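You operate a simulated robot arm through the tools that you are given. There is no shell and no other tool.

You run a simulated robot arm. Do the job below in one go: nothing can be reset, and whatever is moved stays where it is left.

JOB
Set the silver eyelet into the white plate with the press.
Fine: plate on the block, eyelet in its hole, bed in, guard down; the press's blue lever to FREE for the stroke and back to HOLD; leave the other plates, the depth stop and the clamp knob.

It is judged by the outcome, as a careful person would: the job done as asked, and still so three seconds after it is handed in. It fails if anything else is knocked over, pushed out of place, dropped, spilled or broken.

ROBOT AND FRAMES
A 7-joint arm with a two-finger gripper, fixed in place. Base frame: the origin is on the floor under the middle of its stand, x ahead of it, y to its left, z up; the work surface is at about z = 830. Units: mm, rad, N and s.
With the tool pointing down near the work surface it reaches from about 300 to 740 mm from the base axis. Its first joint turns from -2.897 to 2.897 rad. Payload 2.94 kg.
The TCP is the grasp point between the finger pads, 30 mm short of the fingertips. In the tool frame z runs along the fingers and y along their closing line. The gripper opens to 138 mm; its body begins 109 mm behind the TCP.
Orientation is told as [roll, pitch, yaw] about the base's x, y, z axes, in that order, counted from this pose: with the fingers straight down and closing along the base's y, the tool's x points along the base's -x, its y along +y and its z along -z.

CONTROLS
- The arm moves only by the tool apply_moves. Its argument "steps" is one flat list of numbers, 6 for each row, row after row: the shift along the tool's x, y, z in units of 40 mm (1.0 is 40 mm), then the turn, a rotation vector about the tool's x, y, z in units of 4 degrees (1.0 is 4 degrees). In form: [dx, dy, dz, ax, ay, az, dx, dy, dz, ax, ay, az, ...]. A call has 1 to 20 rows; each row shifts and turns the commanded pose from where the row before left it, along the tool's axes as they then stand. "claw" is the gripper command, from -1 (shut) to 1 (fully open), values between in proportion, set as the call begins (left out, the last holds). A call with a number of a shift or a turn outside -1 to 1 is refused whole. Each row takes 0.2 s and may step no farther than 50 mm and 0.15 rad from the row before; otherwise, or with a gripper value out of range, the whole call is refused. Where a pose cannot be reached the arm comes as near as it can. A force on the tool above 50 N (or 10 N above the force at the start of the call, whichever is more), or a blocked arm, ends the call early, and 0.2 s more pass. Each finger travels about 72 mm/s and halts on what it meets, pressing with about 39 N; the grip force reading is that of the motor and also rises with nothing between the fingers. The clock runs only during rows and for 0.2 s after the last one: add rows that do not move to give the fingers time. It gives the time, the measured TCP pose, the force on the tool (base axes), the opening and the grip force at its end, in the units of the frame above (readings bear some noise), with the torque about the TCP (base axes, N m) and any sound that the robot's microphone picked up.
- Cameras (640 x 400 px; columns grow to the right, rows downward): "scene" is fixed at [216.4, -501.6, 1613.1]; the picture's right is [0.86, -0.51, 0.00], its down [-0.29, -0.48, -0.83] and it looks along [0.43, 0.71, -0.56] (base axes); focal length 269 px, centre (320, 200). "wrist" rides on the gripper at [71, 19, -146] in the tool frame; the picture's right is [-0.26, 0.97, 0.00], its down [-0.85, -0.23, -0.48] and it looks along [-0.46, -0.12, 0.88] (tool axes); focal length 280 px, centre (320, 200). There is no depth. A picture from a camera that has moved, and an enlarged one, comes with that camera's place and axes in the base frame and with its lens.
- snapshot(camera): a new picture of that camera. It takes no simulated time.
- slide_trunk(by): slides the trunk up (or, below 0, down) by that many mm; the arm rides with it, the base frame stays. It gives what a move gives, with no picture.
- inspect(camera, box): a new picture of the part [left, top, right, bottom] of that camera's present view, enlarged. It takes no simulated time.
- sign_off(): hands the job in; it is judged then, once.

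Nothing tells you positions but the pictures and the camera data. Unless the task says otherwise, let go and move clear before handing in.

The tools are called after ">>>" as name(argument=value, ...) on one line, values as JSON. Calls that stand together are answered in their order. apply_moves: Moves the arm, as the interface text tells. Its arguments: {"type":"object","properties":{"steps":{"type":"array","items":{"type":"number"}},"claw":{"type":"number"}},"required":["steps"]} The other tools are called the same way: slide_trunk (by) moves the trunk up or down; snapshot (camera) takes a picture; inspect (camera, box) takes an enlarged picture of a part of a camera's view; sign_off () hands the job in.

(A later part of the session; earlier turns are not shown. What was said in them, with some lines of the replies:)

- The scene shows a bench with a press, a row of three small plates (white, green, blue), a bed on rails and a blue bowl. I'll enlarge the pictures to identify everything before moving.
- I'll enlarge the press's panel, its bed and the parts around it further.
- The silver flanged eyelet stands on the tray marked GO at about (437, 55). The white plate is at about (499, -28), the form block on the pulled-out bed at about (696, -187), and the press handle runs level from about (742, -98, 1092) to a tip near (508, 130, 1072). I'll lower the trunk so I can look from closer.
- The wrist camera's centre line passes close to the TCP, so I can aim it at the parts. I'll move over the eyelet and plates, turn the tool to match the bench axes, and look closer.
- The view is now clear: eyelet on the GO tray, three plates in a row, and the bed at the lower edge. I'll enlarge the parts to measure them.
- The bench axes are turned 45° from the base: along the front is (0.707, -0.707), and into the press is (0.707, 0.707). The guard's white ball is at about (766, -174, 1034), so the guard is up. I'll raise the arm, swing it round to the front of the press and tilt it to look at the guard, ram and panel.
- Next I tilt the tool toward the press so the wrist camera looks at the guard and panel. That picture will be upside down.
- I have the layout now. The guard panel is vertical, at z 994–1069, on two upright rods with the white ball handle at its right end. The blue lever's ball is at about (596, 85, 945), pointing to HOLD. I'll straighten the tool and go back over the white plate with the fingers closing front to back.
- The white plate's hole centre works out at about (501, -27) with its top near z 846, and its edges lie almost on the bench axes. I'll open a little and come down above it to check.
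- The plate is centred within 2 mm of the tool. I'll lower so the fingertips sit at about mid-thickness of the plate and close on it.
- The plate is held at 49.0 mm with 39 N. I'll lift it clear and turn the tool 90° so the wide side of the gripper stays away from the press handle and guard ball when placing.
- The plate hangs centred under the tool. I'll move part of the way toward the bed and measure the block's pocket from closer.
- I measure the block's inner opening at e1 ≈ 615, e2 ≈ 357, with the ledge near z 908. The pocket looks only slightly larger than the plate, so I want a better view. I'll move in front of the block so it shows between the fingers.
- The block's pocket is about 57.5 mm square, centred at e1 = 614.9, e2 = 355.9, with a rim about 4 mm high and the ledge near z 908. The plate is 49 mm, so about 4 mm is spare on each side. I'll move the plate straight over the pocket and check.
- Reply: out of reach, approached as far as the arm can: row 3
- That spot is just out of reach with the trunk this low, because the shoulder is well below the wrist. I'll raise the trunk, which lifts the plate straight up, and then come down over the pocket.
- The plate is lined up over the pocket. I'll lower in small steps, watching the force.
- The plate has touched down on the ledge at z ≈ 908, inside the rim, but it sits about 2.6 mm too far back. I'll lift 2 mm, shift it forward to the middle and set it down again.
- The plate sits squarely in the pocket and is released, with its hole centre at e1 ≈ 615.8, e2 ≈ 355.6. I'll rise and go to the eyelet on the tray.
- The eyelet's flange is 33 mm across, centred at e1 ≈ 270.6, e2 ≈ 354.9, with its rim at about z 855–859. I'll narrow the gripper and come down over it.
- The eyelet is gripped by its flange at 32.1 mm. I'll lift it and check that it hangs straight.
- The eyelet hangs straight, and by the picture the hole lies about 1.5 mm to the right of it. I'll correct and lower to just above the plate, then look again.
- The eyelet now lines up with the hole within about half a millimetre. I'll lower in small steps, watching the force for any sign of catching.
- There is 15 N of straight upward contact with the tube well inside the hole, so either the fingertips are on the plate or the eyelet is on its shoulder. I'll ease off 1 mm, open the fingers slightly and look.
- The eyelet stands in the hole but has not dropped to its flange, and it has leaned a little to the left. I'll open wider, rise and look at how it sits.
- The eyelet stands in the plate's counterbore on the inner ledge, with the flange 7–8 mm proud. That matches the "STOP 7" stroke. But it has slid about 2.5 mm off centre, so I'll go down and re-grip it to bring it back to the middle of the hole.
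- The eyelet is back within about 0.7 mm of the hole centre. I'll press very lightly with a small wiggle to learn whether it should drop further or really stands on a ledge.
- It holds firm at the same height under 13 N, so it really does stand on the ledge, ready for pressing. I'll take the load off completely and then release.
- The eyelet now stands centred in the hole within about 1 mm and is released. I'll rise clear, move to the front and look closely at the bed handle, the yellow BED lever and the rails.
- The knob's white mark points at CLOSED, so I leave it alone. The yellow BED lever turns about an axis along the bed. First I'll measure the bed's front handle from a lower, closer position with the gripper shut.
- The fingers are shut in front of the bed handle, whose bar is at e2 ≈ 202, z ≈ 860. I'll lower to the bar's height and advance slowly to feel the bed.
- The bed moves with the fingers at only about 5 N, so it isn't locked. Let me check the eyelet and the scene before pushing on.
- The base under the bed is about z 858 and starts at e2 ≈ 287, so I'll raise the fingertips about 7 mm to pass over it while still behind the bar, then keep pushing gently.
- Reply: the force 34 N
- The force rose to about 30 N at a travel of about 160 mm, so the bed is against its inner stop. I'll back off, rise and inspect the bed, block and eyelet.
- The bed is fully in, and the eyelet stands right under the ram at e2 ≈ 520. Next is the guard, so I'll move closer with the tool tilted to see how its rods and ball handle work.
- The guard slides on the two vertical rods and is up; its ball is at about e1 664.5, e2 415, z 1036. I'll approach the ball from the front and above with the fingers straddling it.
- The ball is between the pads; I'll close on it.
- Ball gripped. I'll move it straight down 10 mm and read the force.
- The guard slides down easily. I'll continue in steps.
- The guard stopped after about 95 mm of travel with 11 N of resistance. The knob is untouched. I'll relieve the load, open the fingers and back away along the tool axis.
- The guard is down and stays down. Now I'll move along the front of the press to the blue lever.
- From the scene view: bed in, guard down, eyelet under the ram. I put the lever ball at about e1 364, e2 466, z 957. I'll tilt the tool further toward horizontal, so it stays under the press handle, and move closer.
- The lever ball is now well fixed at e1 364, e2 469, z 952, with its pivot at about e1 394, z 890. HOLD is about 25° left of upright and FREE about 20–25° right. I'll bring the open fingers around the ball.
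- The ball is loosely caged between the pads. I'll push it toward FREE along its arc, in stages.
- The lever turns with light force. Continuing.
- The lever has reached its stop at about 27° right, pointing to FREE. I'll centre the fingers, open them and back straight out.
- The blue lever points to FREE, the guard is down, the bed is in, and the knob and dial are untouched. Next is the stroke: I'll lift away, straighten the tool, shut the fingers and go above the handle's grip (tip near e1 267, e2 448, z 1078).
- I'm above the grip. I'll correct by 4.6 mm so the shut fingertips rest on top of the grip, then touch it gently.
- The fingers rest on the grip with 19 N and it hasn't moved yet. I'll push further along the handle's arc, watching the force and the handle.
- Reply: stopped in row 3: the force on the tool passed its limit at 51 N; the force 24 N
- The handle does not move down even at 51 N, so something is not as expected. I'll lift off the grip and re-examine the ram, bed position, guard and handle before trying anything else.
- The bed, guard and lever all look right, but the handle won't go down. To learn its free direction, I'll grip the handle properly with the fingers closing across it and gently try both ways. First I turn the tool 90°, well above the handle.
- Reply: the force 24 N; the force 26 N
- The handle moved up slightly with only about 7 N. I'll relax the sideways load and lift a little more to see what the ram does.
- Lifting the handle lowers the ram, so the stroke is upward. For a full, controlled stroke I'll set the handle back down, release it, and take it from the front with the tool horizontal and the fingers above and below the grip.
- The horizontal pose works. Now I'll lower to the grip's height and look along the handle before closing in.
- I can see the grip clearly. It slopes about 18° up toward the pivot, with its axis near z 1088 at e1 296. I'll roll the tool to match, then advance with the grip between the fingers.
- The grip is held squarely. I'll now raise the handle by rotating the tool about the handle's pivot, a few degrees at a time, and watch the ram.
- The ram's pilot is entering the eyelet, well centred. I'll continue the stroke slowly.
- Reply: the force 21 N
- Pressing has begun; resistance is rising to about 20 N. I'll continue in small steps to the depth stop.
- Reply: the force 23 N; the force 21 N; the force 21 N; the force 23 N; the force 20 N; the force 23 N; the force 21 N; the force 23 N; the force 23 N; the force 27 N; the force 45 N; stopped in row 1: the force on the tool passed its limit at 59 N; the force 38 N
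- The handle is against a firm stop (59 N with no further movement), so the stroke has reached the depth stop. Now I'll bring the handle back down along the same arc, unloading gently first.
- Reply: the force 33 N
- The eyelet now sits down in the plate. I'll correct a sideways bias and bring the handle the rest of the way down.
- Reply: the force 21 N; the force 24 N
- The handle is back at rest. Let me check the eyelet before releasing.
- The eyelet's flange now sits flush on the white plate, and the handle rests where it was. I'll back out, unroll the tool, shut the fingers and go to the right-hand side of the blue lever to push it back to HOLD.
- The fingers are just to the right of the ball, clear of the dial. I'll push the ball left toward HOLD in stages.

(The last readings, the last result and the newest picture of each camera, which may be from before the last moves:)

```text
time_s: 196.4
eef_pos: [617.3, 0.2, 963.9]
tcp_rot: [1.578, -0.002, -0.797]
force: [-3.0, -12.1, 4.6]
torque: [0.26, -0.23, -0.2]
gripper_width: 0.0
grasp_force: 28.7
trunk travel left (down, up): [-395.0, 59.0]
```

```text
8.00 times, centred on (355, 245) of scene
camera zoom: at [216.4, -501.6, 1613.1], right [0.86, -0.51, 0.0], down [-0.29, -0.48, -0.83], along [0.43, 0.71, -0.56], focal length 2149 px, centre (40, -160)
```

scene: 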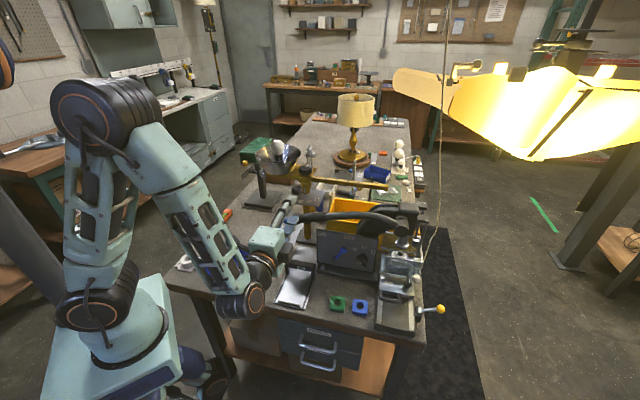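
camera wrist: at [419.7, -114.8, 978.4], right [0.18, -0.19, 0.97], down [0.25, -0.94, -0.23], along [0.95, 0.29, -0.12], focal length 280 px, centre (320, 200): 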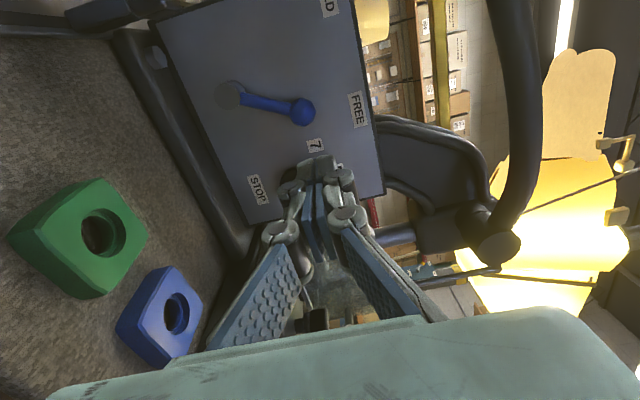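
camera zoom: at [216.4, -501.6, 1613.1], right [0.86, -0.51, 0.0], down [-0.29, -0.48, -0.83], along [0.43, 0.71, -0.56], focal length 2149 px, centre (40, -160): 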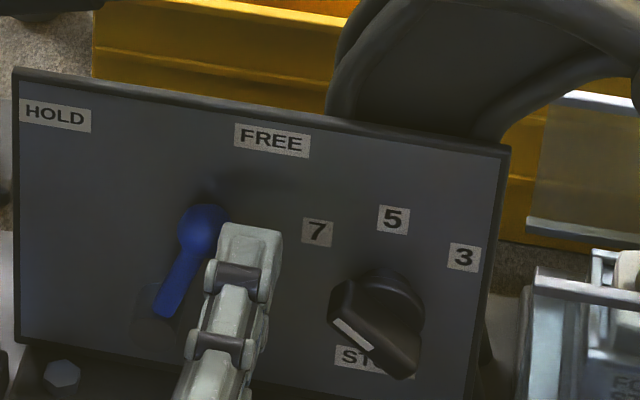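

>>> apply_moves(steps=[-0.03, 0, 0.12, 0, 0, 0, 0.08, -0.03, 0, 0, 0, 0, 0.12, 0, 0, 0, 0, 0, 0, 0, 0, 0, 0, 0])

>>> inspect(camera="wrist", box=[200, 80, 400, 260])

>>> inspect(camera="scene", box=[325, 220, 385, 270])

```text
time_s: 197.4
eef_pos: [618.3, 12.8, 961.2]
tcp_rot: [1.578, -0.001, -0.794]
force: [-0.8, 0.0, 0.2]
torque: [0.0, -0.02, 0.01]
gripper_width: 0.0
grasp_force: 28.3
trunk travel left (down, up): [-395.0, 59.0]
```

```text
2.22 times, centred on (300, 170) of wrist
camera zoom: at [464.6, -38.6, 978.7], right [0.18, -0.19, 0.97], down [0.26, -0.94, -0.23], along [0.95, 0.29, -0.12], focal length 623 px, centre (364, 267)
```

zoom: 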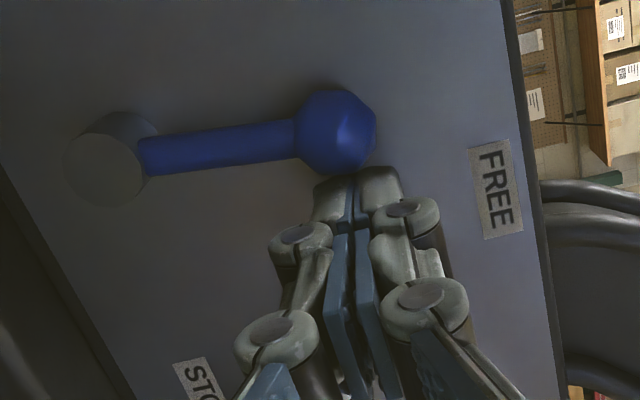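

```text
8.00 times, centred on (355, 245) of scene
camera zoom: at [216.4, -501.6, 1613.1], right [0.86, -0.51, 0.0], down [-0.29, -0.48, -0.83], along [0.43, 0.71, -0.56], focal length 2149 px, centre (40, -160)
```

zoom: 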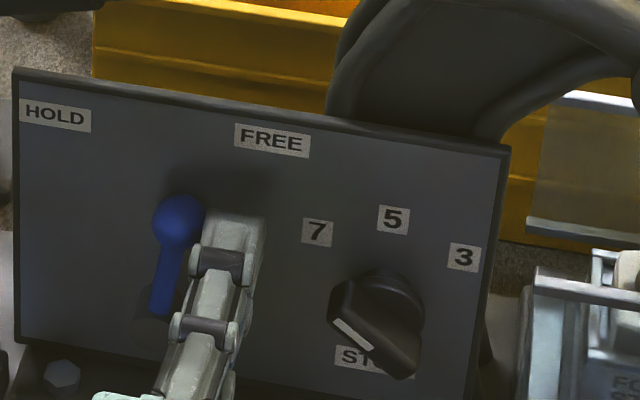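

>>> apply_moves(steps=[0.12, 0, 0, 0, 0, 0, 0.12, 0, 0, 0, 0, 0, 0.12, 0, 0, 0, 0, 0, 0.12, 0, 0, 0, 0, 0, 0, 0, 0, 0, 0, 0])

>>> inspect(camera="wrist", box=[200, 80, 400, 260])

>>> inspect(camera="scene", box=[325, 220, 385, 270])

```text
time_s: 198.6
eef_pos: [605.7, 26.3, 960.4]
tcp_rot: [1.578, -0.004, -0.796]
force: [-0.8, 0.3, -0.8]
torque: [0.03, 0.01, 0.03]
gripper_width: 0.0
grasp_force: 28.5
trunk travel left (down, up): [-395.0, 59.0]
```

```text
2.22 times, centred on (300, 170) of wrist
camera zoom: at [451.1, -24.6, 978.7], right [0.18, -0.19, 0.97], down [0.25, -0.94, -0.23], along [0.95, 0.29, -0.12], focal length 623 px, centre (364, 267)
```

zoom: 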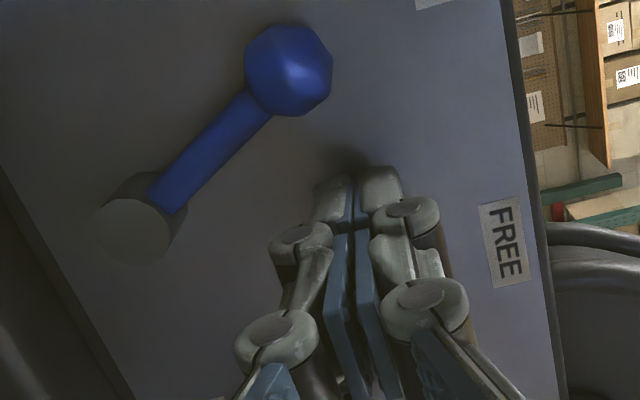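

```text
8.00 times, centred on (355, 245) of scene
camera zoom: at [216.4, -501.6, 1613.1], right [0.86, -0.51, 0.0], down [-0.29, -0.48, -0.83], along [0.43, 0.71, -0.56], focal length 2149 px, centre (40, -160)
```

zoom: 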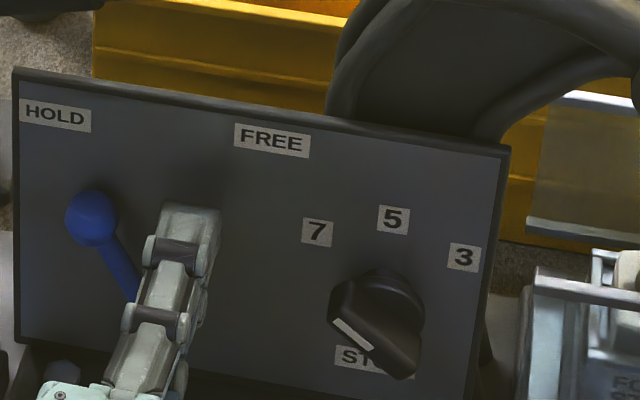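

The lever has swung fully back to its original HOLD position. I'll back the tool out and move clear.

>>> apply_moves(steps=[-0.05, 0, -0.4, 0, 0, 0, 0, 0, -0.9, 0, 0, 0, 0, 0, -0.9, 0, 0, 0, 0, 0, -0.9, 0, 0, 0, 0, 0.6, -0.6, 0, 0, 0, 0, 0.8, 0, 0, 0, 0, 0, 0.8, 0, 0, 0, 0, 0, 0, 0, 0, 0, 0])

>>> snapshot(camera="scene")

>>> inspect(camera="scene", box=[260, 180, 460, 360])

>>> inspect(camera="scene", box=[315, 230, 385, 285])

>>> snapshot(camera="wrist")

```text
time_s: 200.4
eef_pos: [500.9, -79.0, 1049.6]
tcp_rot: [1.578, -0.001, -0.796]
force: [-0.3, 0.0, 0.3]
torque: [-0.01, -0.02, 0.01]
gripper_width: 0.2
grasp_force: 28.5
trunk travel left (down, up): [-395.0, 59.0]
```

```text
taken
```

scene: 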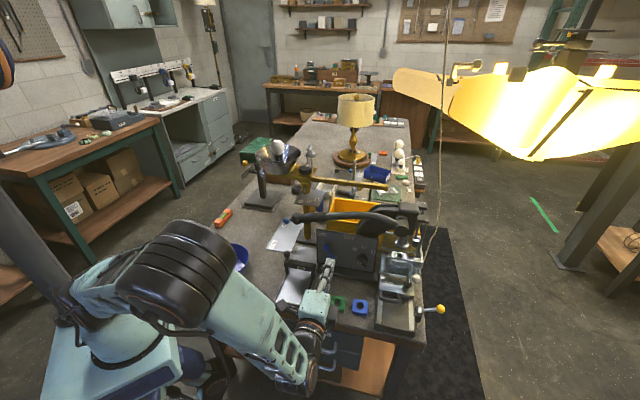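

```text
2.22 times, centred on (360, 270) of scene
camera zoom: at [216.4, -501.6, 1613.1], right [0.86, -0.51, 0.0], down [-0.29, -0.48, -0.83], along [0.43, 0.71, -0.56], focal length 597 px, centre (231, 44)
```

zoom: 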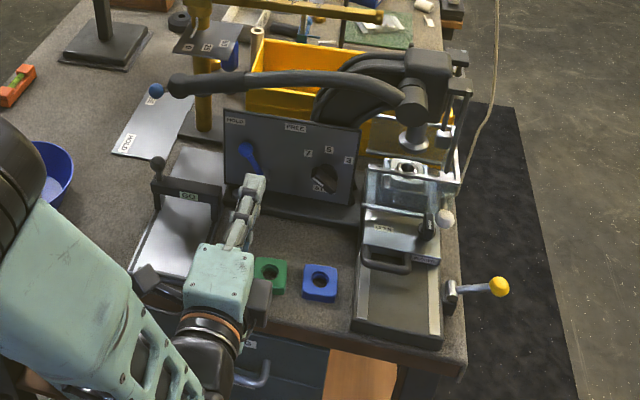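

```text
7.27 times, centred on (350, 258) of scene
camera zoom: at [216.4, -501.6, 1613.1], right [0.86, -0.51, 0.0], down [-0.29, -0.48, -0.83], along [0.43, 0.71, -0.56], focal length 1954 px, centre (102, -218)
```

zoom: 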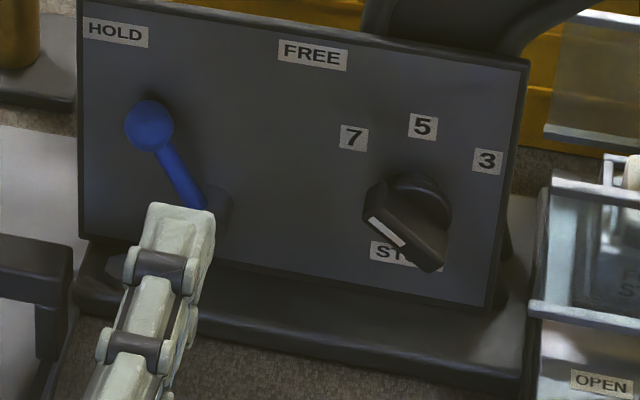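

```text
taken
camera wrist: at [347.4, -131.1, 1066.9], right [0.18, -0.19, 0.97], down [0.25, -0.94, -0.23], along [0.95, 0.29, -0.12], focal length 280 px, centre (320, 200)
```

wrist: 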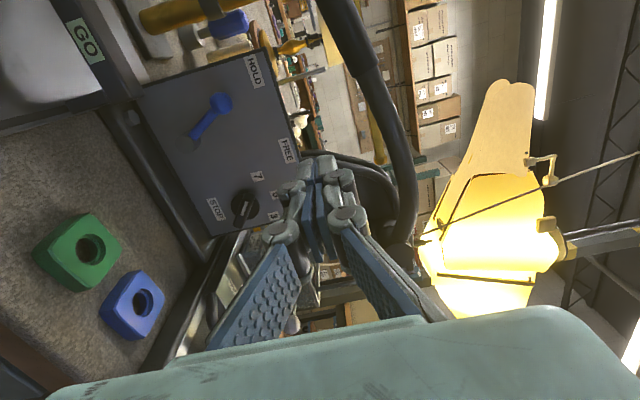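

>>> apply_moves(steps=[0, 0.8, -0.5, 0, 0, 0, 0, 0.8, -0.5, 0, 0, 0, 0, 0.9, 0, 0, 0, 0, 0, 0.9, 0, 0, 0, 0, 0.9, 0, 0, 0, 0, 0, 0.9, 0, 0, 0, 0, 0, 0.9, 0, 0, 0, 0, 0, 0.9, 0, 0, 0, 0, 0, 0, 0, 0, 0, 0, 0], claw=0.0)

>>> snapshot(camera="scene")

>>> inspect(camera="scene", box=[260, 180, 460, 360])

>>> inspect(camera="scene", box=[395, 235, 425, 270])

>>> inspect(camera="scene", box=[160, 120, 440, 300])

```text
time_s: 202.4
eef_pos: [386.0, -23.6, 1182.9]
tcp_rot: [1.577, -0.002, -0.793]
force: [-0.4, 0.1, 0.0]
torque: [-0.01, 0.0, 0.0]
gripper_width: 69.1
grasp_force: 0.0
out of reach, approached as far as the arm can: row 8
trunk travel left (down, up): [-395.0, 59.0]
```

```text
taken
```

scene: 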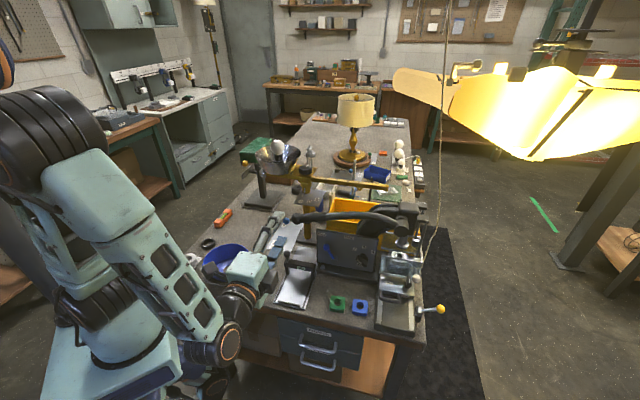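

```text
2.22 times, centred on (360, 270) of scene
camera zoom: at [216.4, -501.6, 1613.1], right [0.86, -0.51, 0.0], down [-0.29, -0.48, -0.83], along [0.43, 0.71, -0.56], focal length 597 px, centre (231, 44)
```

zoom: 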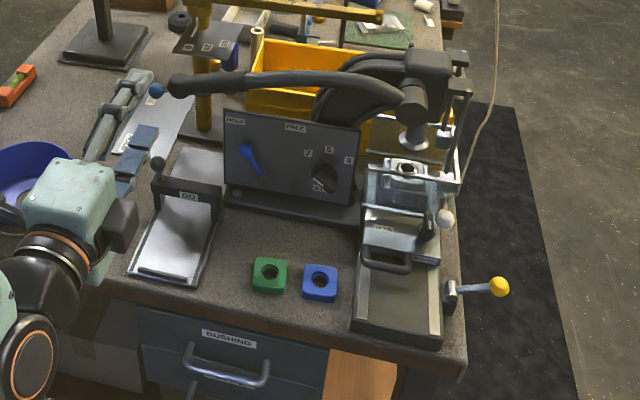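

```text
11.43 times, centred on (410, 252) of scene
camera zoom: at [216.4, -501.6, 1613.1], right [0.86, -0.51, 0.0], down [-0.29, -0.48, -0.83], along [0.43, 0.71, -0.56], focal length 3071 px, centre (-709, -400)
```

zoom: 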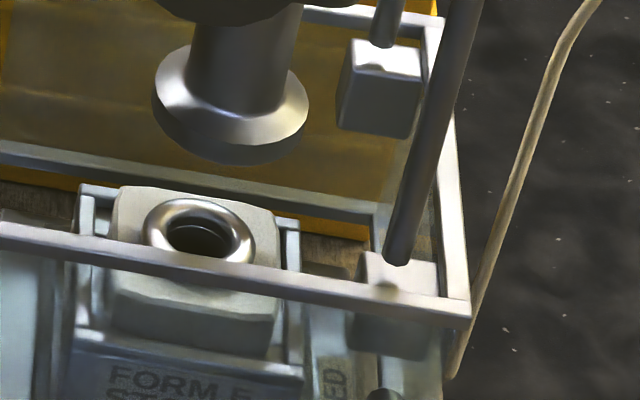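

```text
2.22 times, centred on (300, 210) of scene
camera zoom: at [216.4, -501.6, 1613.1], right [0.86, -0.51, 0.0], down [-0.29, -0.48, -0.83], along [0.43, 0.71, -0.56], focal length 597 px, centre (364, 178)
```

zoom: 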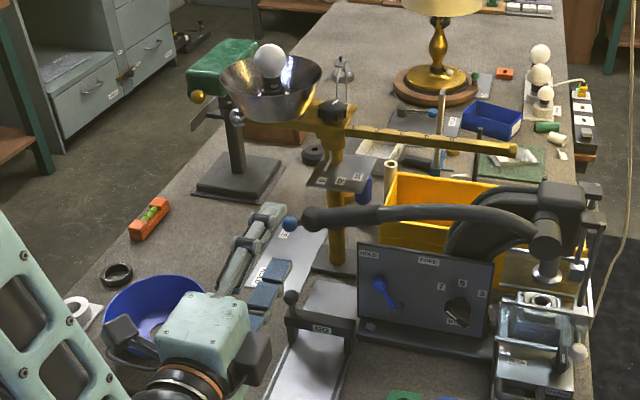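

Everything checks out. The eyelet is flush in the white plate, the ram is up and the handle at rest. The blue lever is back at HOLD, the guard is down and the bed is in. The other plates, the depth stop and the clamp knob are where they were, and the arm is clear, so I'm handing the job in.

>>> sign_off()

```text
The job is handed in.
```

The silver eyelet is set in the white plate with its flange flush, and I've handed the job in.

- **Setup:** I put the plate in the block's pocket and the eyelet in its hole, pushed the bed in until it stopped, and lowered the guard to its stop.
- **Stroke:** I moved the blue lever to FREE and worked the long black handle until the ram hit the depth stop. I then brought the handle back to rest and returned the lever to HOLD.
- **Handle direction:** On this press, lifting the handle lowers the ram. I first pushed it down with about 50 N; it didn't move, and I saw no damage.
- **Left as it was:** The green and blue plates, the depth stop (at 7) and the clamp knob (at CLOSED) are untouched. In the last pictures nothing else looked moved.

The bed is still in and the guard still down. The gripper is empty and the arm is clear of the bench.
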